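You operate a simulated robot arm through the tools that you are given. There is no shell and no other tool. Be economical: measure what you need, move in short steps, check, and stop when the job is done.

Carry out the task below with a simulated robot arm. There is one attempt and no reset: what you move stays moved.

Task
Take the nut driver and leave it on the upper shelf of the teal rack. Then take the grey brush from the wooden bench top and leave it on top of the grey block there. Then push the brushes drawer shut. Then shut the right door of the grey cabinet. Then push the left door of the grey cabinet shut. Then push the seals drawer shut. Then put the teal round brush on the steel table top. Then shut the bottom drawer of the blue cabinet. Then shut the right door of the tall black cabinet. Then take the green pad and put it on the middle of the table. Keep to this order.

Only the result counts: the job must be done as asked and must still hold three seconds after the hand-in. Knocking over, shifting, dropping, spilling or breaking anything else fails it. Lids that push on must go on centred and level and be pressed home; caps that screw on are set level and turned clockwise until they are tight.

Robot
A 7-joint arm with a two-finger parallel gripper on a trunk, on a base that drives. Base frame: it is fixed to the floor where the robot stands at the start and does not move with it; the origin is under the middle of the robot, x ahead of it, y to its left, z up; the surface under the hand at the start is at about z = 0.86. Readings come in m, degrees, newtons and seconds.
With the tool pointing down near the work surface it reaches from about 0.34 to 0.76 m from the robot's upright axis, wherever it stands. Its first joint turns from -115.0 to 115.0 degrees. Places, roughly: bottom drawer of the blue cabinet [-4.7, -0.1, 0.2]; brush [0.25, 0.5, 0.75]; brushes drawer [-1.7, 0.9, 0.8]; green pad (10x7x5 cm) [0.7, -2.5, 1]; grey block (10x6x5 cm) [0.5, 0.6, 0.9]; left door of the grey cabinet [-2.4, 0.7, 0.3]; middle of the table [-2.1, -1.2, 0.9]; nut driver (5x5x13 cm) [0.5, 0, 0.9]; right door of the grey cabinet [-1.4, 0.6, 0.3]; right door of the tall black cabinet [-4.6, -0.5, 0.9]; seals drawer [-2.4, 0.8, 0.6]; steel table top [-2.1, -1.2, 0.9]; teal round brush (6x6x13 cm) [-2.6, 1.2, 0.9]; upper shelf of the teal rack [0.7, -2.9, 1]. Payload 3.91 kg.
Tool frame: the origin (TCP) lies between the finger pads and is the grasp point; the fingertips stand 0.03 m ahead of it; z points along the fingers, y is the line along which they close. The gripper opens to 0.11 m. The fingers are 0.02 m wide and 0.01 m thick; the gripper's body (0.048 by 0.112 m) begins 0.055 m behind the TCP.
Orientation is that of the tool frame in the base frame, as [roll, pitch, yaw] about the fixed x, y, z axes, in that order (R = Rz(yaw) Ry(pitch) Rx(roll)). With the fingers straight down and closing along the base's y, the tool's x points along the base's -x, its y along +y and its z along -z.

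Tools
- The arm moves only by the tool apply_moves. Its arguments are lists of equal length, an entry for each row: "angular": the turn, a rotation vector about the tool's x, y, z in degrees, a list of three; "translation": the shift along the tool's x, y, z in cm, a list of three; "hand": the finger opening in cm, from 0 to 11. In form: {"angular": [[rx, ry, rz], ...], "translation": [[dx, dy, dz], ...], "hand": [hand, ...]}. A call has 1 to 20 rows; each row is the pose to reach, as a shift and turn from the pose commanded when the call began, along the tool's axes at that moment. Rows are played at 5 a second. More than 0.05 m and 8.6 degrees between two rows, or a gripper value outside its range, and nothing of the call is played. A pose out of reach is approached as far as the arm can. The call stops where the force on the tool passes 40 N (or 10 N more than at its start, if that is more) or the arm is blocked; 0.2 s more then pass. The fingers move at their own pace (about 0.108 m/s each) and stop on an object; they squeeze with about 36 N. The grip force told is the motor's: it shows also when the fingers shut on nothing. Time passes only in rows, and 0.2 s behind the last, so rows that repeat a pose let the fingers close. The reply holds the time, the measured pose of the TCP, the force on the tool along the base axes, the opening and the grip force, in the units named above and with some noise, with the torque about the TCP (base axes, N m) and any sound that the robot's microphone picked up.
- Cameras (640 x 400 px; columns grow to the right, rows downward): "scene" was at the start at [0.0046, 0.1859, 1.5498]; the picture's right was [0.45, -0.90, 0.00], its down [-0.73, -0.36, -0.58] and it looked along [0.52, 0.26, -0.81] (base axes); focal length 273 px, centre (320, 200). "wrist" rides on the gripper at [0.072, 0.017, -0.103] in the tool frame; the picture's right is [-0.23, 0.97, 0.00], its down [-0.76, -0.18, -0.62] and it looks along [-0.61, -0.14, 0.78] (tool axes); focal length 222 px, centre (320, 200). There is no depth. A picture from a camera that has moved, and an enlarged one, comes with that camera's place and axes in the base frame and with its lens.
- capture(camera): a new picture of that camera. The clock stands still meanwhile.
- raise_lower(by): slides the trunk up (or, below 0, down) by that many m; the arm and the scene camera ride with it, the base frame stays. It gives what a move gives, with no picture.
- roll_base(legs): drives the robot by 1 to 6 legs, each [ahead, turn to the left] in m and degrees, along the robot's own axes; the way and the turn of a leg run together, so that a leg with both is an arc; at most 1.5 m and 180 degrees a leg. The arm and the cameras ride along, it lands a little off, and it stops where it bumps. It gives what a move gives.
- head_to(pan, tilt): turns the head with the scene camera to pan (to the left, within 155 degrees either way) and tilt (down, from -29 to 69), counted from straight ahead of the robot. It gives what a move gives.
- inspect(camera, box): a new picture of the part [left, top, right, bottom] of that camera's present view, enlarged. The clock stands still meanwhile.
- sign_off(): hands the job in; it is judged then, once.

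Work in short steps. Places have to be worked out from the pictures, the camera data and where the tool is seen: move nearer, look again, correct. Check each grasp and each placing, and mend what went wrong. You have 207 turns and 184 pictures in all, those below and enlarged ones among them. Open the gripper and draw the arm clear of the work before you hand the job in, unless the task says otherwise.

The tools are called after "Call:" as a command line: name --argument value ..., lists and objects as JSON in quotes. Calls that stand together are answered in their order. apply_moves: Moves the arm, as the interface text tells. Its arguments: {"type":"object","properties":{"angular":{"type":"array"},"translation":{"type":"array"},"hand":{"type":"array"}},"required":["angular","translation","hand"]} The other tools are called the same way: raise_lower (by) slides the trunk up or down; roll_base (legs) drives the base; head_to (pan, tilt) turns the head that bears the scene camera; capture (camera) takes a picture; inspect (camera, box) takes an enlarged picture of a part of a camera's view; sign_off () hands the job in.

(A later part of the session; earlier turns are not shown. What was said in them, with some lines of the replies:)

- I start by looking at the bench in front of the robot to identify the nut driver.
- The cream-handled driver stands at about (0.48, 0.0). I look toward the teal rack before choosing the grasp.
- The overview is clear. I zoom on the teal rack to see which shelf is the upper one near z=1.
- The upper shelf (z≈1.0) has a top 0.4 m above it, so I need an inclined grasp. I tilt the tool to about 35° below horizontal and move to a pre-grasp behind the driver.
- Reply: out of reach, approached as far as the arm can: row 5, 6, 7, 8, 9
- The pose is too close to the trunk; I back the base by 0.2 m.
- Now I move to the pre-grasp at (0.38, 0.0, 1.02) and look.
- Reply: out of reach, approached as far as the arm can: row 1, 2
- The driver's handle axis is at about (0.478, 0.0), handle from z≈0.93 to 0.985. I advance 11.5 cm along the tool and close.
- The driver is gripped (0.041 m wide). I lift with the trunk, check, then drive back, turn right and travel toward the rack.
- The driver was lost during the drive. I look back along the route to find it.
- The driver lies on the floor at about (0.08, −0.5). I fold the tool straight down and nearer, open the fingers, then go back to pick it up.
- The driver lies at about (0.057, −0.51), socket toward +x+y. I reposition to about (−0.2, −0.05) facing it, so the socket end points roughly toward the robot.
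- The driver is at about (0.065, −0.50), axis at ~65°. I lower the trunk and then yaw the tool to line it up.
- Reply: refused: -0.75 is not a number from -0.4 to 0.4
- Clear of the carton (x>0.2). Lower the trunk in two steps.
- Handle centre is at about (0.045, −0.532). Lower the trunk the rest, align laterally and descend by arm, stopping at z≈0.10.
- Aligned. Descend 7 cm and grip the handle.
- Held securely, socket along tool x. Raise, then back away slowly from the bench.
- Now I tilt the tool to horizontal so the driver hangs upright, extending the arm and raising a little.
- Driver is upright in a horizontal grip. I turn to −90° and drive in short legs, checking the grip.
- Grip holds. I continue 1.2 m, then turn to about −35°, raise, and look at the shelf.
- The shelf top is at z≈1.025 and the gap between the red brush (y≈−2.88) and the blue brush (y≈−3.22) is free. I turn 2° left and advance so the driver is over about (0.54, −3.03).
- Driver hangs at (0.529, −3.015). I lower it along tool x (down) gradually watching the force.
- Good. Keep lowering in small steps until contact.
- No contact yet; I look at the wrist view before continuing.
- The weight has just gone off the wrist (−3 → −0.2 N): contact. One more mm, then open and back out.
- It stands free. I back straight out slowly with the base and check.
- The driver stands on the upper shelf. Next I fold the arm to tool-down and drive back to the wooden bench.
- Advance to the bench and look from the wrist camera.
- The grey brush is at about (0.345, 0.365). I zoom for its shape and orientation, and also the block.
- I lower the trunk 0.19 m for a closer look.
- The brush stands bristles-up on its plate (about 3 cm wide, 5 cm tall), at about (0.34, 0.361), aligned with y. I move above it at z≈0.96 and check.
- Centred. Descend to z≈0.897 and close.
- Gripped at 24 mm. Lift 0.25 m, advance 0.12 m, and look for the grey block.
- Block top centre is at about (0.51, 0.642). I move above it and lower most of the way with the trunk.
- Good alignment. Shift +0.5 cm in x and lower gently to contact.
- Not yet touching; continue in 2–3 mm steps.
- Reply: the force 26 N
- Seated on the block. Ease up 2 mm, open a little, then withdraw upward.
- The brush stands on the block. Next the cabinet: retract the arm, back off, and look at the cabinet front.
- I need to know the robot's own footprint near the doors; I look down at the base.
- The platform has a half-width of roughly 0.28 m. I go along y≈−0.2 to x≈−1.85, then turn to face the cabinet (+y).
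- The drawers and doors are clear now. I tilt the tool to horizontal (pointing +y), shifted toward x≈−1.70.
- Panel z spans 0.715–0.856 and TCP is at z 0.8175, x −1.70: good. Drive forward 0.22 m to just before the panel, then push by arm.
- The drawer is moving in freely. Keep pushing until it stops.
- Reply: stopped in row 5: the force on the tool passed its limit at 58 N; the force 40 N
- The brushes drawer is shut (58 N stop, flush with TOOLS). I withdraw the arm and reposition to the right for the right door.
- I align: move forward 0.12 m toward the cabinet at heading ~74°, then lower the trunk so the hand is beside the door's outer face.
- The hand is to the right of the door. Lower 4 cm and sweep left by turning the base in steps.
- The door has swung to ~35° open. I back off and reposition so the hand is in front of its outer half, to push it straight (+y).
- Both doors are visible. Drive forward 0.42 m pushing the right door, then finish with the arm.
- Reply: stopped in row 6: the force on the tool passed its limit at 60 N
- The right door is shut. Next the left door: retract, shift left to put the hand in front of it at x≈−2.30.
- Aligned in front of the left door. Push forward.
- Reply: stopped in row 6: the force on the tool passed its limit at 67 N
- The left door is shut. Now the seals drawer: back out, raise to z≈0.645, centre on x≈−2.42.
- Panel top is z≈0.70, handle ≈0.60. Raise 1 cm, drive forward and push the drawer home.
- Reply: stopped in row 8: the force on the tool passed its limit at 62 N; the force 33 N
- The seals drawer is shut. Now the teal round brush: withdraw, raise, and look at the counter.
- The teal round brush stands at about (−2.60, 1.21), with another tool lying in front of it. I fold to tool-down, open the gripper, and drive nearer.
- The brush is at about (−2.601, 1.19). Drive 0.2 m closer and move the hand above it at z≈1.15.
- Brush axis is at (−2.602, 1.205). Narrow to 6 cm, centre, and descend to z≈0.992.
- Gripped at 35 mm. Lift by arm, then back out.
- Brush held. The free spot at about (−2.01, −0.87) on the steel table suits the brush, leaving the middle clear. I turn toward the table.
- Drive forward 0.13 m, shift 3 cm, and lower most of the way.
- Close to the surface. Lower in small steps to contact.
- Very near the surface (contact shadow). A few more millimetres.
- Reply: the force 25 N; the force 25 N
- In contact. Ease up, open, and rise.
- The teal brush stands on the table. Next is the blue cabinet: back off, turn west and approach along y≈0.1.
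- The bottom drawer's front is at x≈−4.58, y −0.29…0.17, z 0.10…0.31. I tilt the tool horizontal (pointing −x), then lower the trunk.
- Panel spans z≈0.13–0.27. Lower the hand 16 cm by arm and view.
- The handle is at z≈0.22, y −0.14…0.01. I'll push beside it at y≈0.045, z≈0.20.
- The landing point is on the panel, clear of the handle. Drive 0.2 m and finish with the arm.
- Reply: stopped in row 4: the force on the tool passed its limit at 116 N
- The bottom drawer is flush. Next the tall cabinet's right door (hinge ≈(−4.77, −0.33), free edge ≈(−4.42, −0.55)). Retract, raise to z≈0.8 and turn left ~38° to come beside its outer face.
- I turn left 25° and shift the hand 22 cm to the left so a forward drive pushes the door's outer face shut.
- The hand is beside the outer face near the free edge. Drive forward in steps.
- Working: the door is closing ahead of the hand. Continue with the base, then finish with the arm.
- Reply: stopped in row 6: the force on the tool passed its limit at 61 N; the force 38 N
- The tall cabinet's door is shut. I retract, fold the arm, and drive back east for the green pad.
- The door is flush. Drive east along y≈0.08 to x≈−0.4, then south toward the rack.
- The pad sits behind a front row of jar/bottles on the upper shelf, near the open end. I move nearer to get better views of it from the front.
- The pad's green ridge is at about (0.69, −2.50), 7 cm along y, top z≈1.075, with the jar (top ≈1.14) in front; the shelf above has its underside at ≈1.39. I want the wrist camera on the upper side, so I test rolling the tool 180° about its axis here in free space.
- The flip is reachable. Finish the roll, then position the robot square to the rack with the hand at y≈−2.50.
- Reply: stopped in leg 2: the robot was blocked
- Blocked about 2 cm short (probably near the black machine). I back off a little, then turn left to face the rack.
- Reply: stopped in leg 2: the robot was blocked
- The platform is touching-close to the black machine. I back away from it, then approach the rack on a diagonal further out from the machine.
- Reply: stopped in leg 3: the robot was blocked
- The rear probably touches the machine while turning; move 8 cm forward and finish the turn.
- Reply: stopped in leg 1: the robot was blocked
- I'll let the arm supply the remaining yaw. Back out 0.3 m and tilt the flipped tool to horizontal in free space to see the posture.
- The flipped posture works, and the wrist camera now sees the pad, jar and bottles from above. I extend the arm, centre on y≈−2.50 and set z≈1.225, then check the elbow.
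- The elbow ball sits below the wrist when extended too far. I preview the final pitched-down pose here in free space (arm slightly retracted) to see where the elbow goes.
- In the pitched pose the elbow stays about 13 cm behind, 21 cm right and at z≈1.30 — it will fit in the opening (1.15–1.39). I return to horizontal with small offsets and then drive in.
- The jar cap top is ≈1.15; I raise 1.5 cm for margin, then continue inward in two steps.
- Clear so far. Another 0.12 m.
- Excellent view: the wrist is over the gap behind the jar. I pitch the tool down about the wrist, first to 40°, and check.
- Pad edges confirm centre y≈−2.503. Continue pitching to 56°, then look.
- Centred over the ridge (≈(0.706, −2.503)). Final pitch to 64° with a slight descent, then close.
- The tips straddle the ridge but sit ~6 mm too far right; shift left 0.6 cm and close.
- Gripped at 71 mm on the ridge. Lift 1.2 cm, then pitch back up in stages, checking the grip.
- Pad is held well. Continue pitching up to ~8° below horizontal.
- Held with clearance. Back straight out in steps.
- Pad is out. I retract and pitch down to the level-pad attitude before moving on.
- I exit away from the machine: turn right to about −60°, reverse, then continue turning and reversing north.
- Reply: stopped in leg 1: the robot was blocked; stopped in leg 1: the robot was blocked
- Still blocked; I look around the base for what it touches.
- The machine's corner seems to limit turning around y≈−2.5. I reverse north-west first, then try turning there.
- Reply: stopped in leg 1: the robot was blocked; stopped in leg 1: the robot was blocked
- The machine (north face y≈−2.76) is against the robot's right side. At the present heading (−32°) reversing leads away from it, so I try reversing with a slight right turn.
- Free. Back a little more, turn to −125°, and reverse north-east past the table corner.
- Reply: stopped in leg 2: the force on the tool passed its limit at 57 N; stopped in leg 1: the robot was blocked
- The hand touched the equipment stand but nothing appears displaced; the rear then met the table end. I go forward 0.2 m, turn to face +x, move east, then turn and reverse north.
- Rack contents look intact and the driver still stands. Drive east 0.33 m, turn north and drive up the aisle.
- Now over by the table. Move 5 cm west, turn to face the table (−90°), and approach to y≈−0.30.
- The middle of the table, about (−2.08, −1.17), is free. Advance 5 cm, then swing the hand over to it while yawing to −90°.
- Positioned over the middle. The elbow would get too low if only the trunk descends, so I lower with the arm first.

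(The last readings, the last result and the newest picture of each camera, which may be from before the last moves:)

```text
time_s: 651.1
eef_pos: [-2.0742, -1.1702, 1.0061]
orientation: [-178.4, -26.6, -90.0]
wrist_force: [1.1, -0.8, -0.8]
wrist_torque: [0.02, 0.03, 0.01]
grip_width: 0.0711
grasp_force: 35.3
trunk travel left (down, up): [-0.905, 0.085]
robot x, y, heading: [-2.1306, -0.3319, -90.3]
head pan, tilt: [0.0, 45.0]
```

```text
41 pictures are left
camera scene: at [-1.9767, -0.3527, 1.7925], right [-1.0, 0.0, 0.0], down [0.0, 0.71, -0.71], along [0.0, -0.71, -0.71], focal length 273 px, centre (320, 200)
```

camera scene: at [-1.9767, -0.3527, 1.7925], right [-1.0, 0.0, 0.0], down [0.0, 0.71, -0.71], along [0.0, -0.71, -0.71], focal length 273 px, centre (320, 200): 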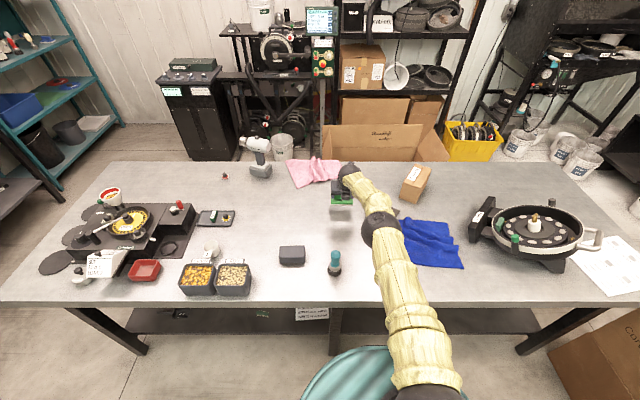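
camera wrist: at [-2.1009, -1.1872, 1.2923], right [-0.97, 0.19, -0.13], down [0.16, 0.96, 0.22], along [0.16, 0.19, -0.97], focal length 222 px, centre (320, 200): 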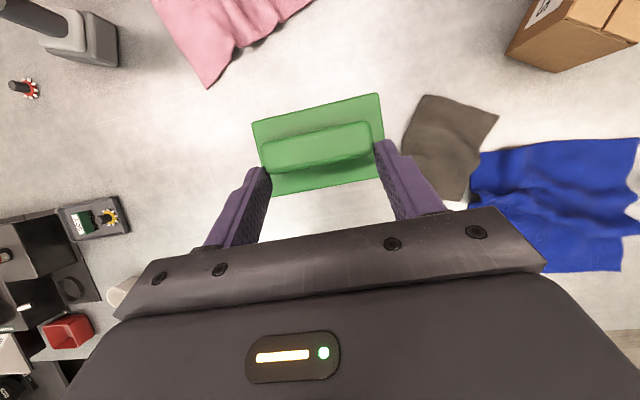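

The elbow is lowish; I retract the arm 3 cm and creep the base 2 cm forward to raise it.

Call:
apply_moves --angular '[[0, 0, 0], [0, 0, 0]]' --translation '[[-1.4, 0, -0.7], [-2.7, 0, -1.3]]' --hand '[0, 0]'

Call:
roll_base --legs '[[0.02, 0]]'

Call:
capture --camera "scene"

Call:
inspect --camera "scene" --box '[280, 140, 440, 300]'

```text
time_s: 651.7
eef_pos: [-2.0747, -1.1386, 1.0064]
orientation: [-178.4, -26.7, -90.1]
wrist_force: [-1.1, 0.1, -0.3]
wrist_torque: [0.01, -0.01, -0.01]
grip_width: 0.0712
grasp_force: 36.6
trunk travel left (down, up): [-0.905, 0.085]
robot x, y, heading: [-2.1319, -0.3339, -90.1]
head pan, tilt: [0.0, 45.0]
```

```text
time_s: 652.5
eef_pos: [-2.0743, -1.1592, 1.0052]
orientation: [-178.4, -26.6, -90.1]
wrist_force: [-0.1, 0.0, -1.3]
wrist_torque: [0.06, -0.01, 0.0]
grip_width: 0.0712
grasp_force: 35.5
trunk travel left (down, up): [-0.905, 0.085]
robot x, y, heading: [-2.1325, -0.3496, -89.9]
head pan, tilt: [0.0, 45.0]
```

```text
40 pictures are left
camera scene: at [-1.9784, -0.3734, 1.7925], right [-1.0, 0.0, 0.0], down [0.0, 0.71, -0.71], along [0.0, -0.71, -0.71], focal length 273 px, centre (320, 200)
```

scene: 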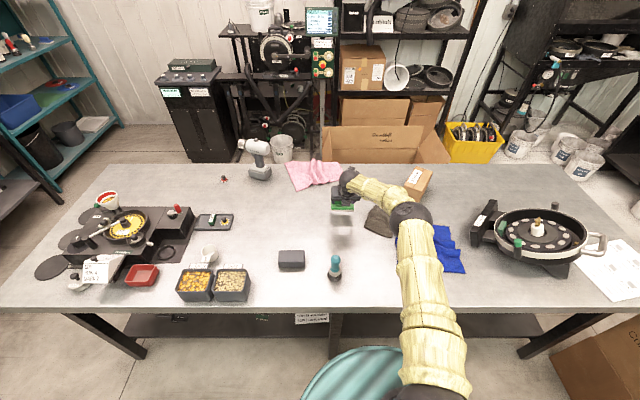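

```text
2.50 times, centred on (360, 220) of scene
camera zoom: at [-1.9784, -0.3734, 1.7925], right [-1.0, 0.0, 0.0], down [0.0, 0.71, -0.71], along [0.0, -0.71, -0.71], focal length 683 px, centre (220, 150)
```

zoom: 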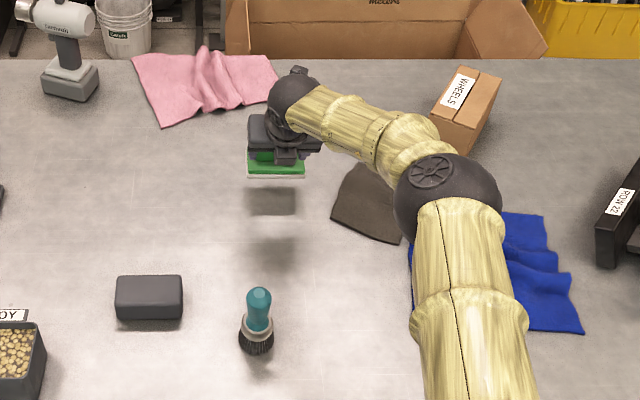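

Elbow is now ≈1.11, comfortably clear. Lower gently to contact (expected TCP ≈0.935).

Call:
apply_moves --angular '[[0, 0, 0], [0, 0, 0], [0, 0, 0]]' --translation '[[-1.1, 0, 2.2], [-2.2, 0, 4.5], [-2.6, 0, 5.4]]' --hand '[0, 0, 0]'

Call:
apply_moves --angular '[[0, 0, 0], [0, 0, 0]]' --translation '[[-0.13, 0, 0.27], [-0.26, 0, 0.54]]' --hand '[0, 0]'

Call:
inspect --camera "scene" --box '[280, 140, 440, 300]'

```text
time_s: 653.3
eef_pos: [-2.0736, -1.1606, 0.9461]
orientation: [-178.3, -26.7, -90.0]
wrist_force: [0.7, -0.4, -1.6]
wrist_torque: [0.04, -0.01, -0.01]
grip_width: 0.0713
grasp_force: 36.3
trunk travel left (down, up): [-0.905, 0.085]
robot x, y, heading: [-2.1334, -0.3485, -90.2]
head pan, tilt: [0.0, 45.0]
```

```text
time_s: 653.9
eef_pos: [-2.0725, -1.1596, 0.9425]
orientation: [-178.4, -26.9, -90.1]
wrist_force: [2.6, -1.0, 13.2]
wrist_torque: [0.06, 0.58, 0.03]
grip_width: 0.0714
grasp_force: 36.7
trunk travel left (down, up): [-0.905, 0.085]
robot x, y, heading: [-2.1328, -0.3516, -90.3]
head pan, tilt: [0.0, 45.0]
```

```text
2.50 times, centred on (360, 220) of scene
camera zoom: at [-1.978, -0.3694, 1.7928], right [-1.0, 0.0, 0.0], down [0.0, 0.71, -0.71], along [0.0, -0.71, -0.71], focal length 683 px, centre (220, 150)
```

zoom: 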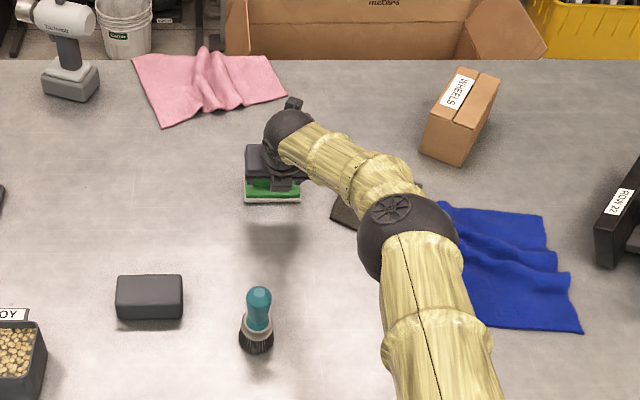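

Contact begins (13 N). Press 2 mm more, then release and rise.

Call:
apply_moves --angular '[[0, 0, 0], [0, 0, 0]]' --translation '[[-0.06, 0, 0.13], [-0.1, 0, 0.2]]' --hand '[0, 0]'

Call:
apply_moves --angular '[[0, 0, 0], [0, 0, 0], [0, 0, 0], [0, 0, 0]]' --translation '[[0, 0, 0], [0, 0, 0], [0, 0, 0], [0, 0, 0]]' --hand '[9, 9, 9, 9]'

Call:
capture --camera "wrist"

```text
time_s: 654.5
eef_pos: [-2.0718, -1.1606, 0.9409]
orientation: [-178.4, -27.0, -90.1]
wrist_force: [4.7, -5.2, 23.8]
wrist_torque: [-0.16, 0.06, 0.03]
grip_width: 0.0714
grasp_force: 35.9
trunk travel left (down, up): [-0.905, 0.085]
robot x, y, heading: [-2.1328, -0.3501, -89.9]
head pan, tilt: [0.0, 45.0]
```

```text
time_s: 655.5
eef_pos: [-2.0727, -1.1616, 0.9377]
orientation: [-178.4, -26.6, -90.1]
wrist_force: [-0.1, -0.2, -0.2]
wrist_torque: [0.04, -0.01, -0.01]
grip_width: 0.0901
grasp_force: 0.0
trunk travel left (down, up): [-0.905, 0.085]
robot x, y, heading: [-2.1283, -0.3489, -90.2]
head pan, tilt: [0.0, 45.0]
```

```text
37 pictures are left
camera wrist: at [-2.0935, -1.1799, 1.0627], right [-0.97, 0.19, -0.13], down [0.16, 0.96, 0.22], along [0.16, 0.19, -0.97], focal length 222 px, centre (320, 200)
```

wrist: 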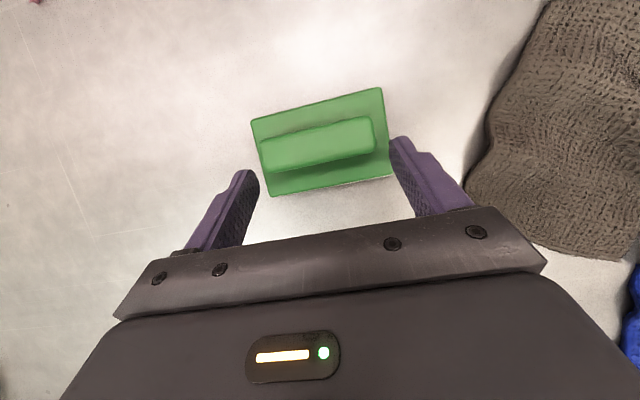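

Released. Withdraw along the tool axis, then straight up and check.

Call:
apply_moves --angular '[[0, 0, 0], [0, 0, 0], [0, 0, 0], [0, 0, 0], [0, 0, 0], [0, 0, 0]]' --translation '[[0, 0.2, -2], [0, 0.2, -5], [0, 0.2, -9], [0, 0.2, -13], [0, 0.2, -17], [0, 0.2, -20]]' --hand '[9, 9, 9, 9, 9, 9]'

Call:
roll_base --legs '[[-0.4, 0]]'

Call:
capture --camera "scene"

```text
time_s: 656.9
eef_pos: [-2.0803, -1.069, 1.1165]
orientation: [-178.4, -26.6, -90.1]
wrist_force: [-0.6, -0.3, -0.4]
wrist_torque: [0.0, 0.01, 0.01]
grip_width: 0.0901
grasp_force: 0.1
trunk travel left (down, up): [-0.905, 0.085]
robot x, y, heading: [-2.1291, -0.3491, -90.1]
head pan, tilt: [0.0, 45.0]
```

```text
time_s: 659.8
eef_pos: [-2.0798, -0.6713, 1.1152]
orientation: [-178.3, -26.8, -90.0]
wrist_force: [-0.9, 0.7, 0.4]
wrist_torque: [0.01, -0.01, 0.01]
grip_width: 0.09
grasp_force: 0.1
trunk travel left (down, up): [-0.905, 0.085]
robot x, y, heading: [-2.131, 0.0483, -89.9]
head pan, tilt: [0.0, 45.0]
```

```text
36 pictures are left
camera scene: at [-1.978, 0.0283, 1.7926], right [-1.0, 0.0, 0.0], down [0.0, 0.71, -0.71], along [0.0, -0.71, -0.71], focal length 273 px, centre (320, 200)
```

scene: 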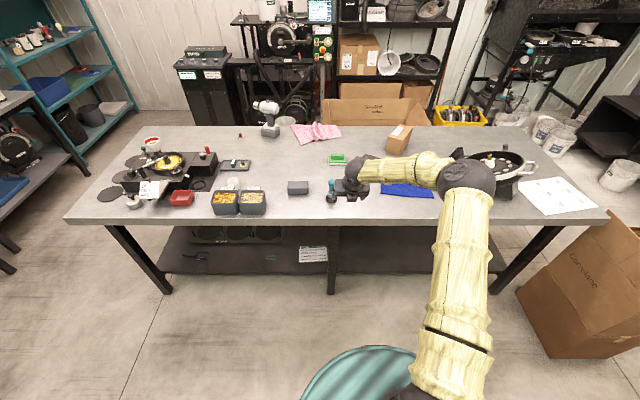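

Call:
roll_base --legs '[[-0.12, 0]]'

Call:
inspect --camera "scene" --box '[230, 110, 450, 240]'

Call:
head_to --pan 150 --tilt 35

Call:
capture --camera "scene"

```text
time_s: 661.1
eef_pos: [-2.081, -0.5513, 1.1176]
orientation: [-178.5, -26.8, -90.0]
wrist_force: [0.2, 0.5, 0.4]
wrist_torque: [-0.01, -0.01, 0.03]
grip_width: 0.0901
grasp_force: 0.2
trunk travel left (down, up): [-0.905, 0.085]
robot x, y, heading: [-2.1286, 0.1704, -90.1]
head pan, tilt: [0.0, 45.0]
```

```text
2.91 times, centred on (340, 175) of scene
camera zoom: at [-1.978, 0.1501, 1.7926], right [-1.0, 0.0, 0.0], down [0.0, 0.71, -0.71], along [0.0, -0.71, -0.71], focal length 794 px, centre (262, 273)
```

zoom: 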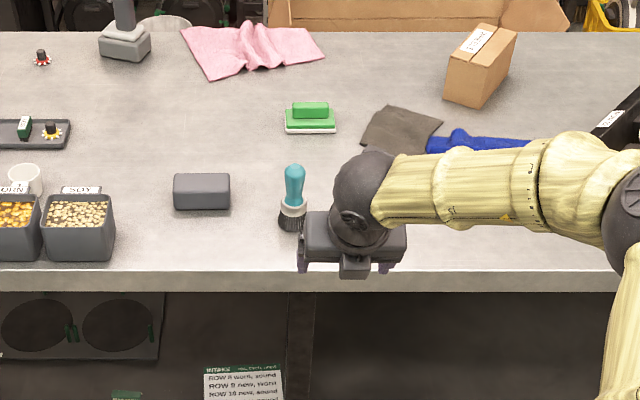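

```text
time_s: 663.4
eef_pos: [-2.0796, -0.5512, 1.116]
orientation: [-178.4, -26.7, -90.0]
wrist_force: [0.1, -0.2, 0.2]
wrist_torque: [0.03, 0.03, 0.01]
grip_width: 0.09
grasp_force: 0.0
trunk travel left (down, up): [-0.905, 0.085]
robot x, y, heading: [-2.1278, 0.1696, -90.0]
head pan, tilt: [150.0, 35.0]
```

```text
34 pictures are left
camera scene: at [-1.9338, 0.3056, 1.8074], right [0.87, -0.5, 0.0], down [-0.29, -0.5, -0.82], along [0.41, 0.71, -0.57], focal length 273 px, centre (320, 200)
```

scene: 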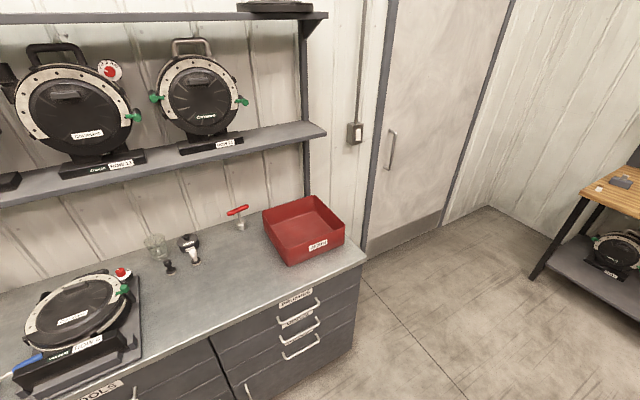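

The pad and the round brush are standing on the table and the drawers and doors are still shut. The arm is clear with the gripper open, so I hand in.

Call:
sign_off

```text
The job is handed in.
```

I did all ten steps in the order you gave and handed the job in. A few things went wrong on the way:
- **Nut driver:** it slipped out of the gripper during the first drive and fell on the floor. I picked it up again and stood it on the rack's upper shelf.
- **Black machine near the rack:** the robot pushed against it several times while I was fetching the green pad. I couldn't confirm that it hasn't shifted.
- **Equipment stand:** the hand hit it once with 57 N while turning away. Nothing looked displaced in the next picture.
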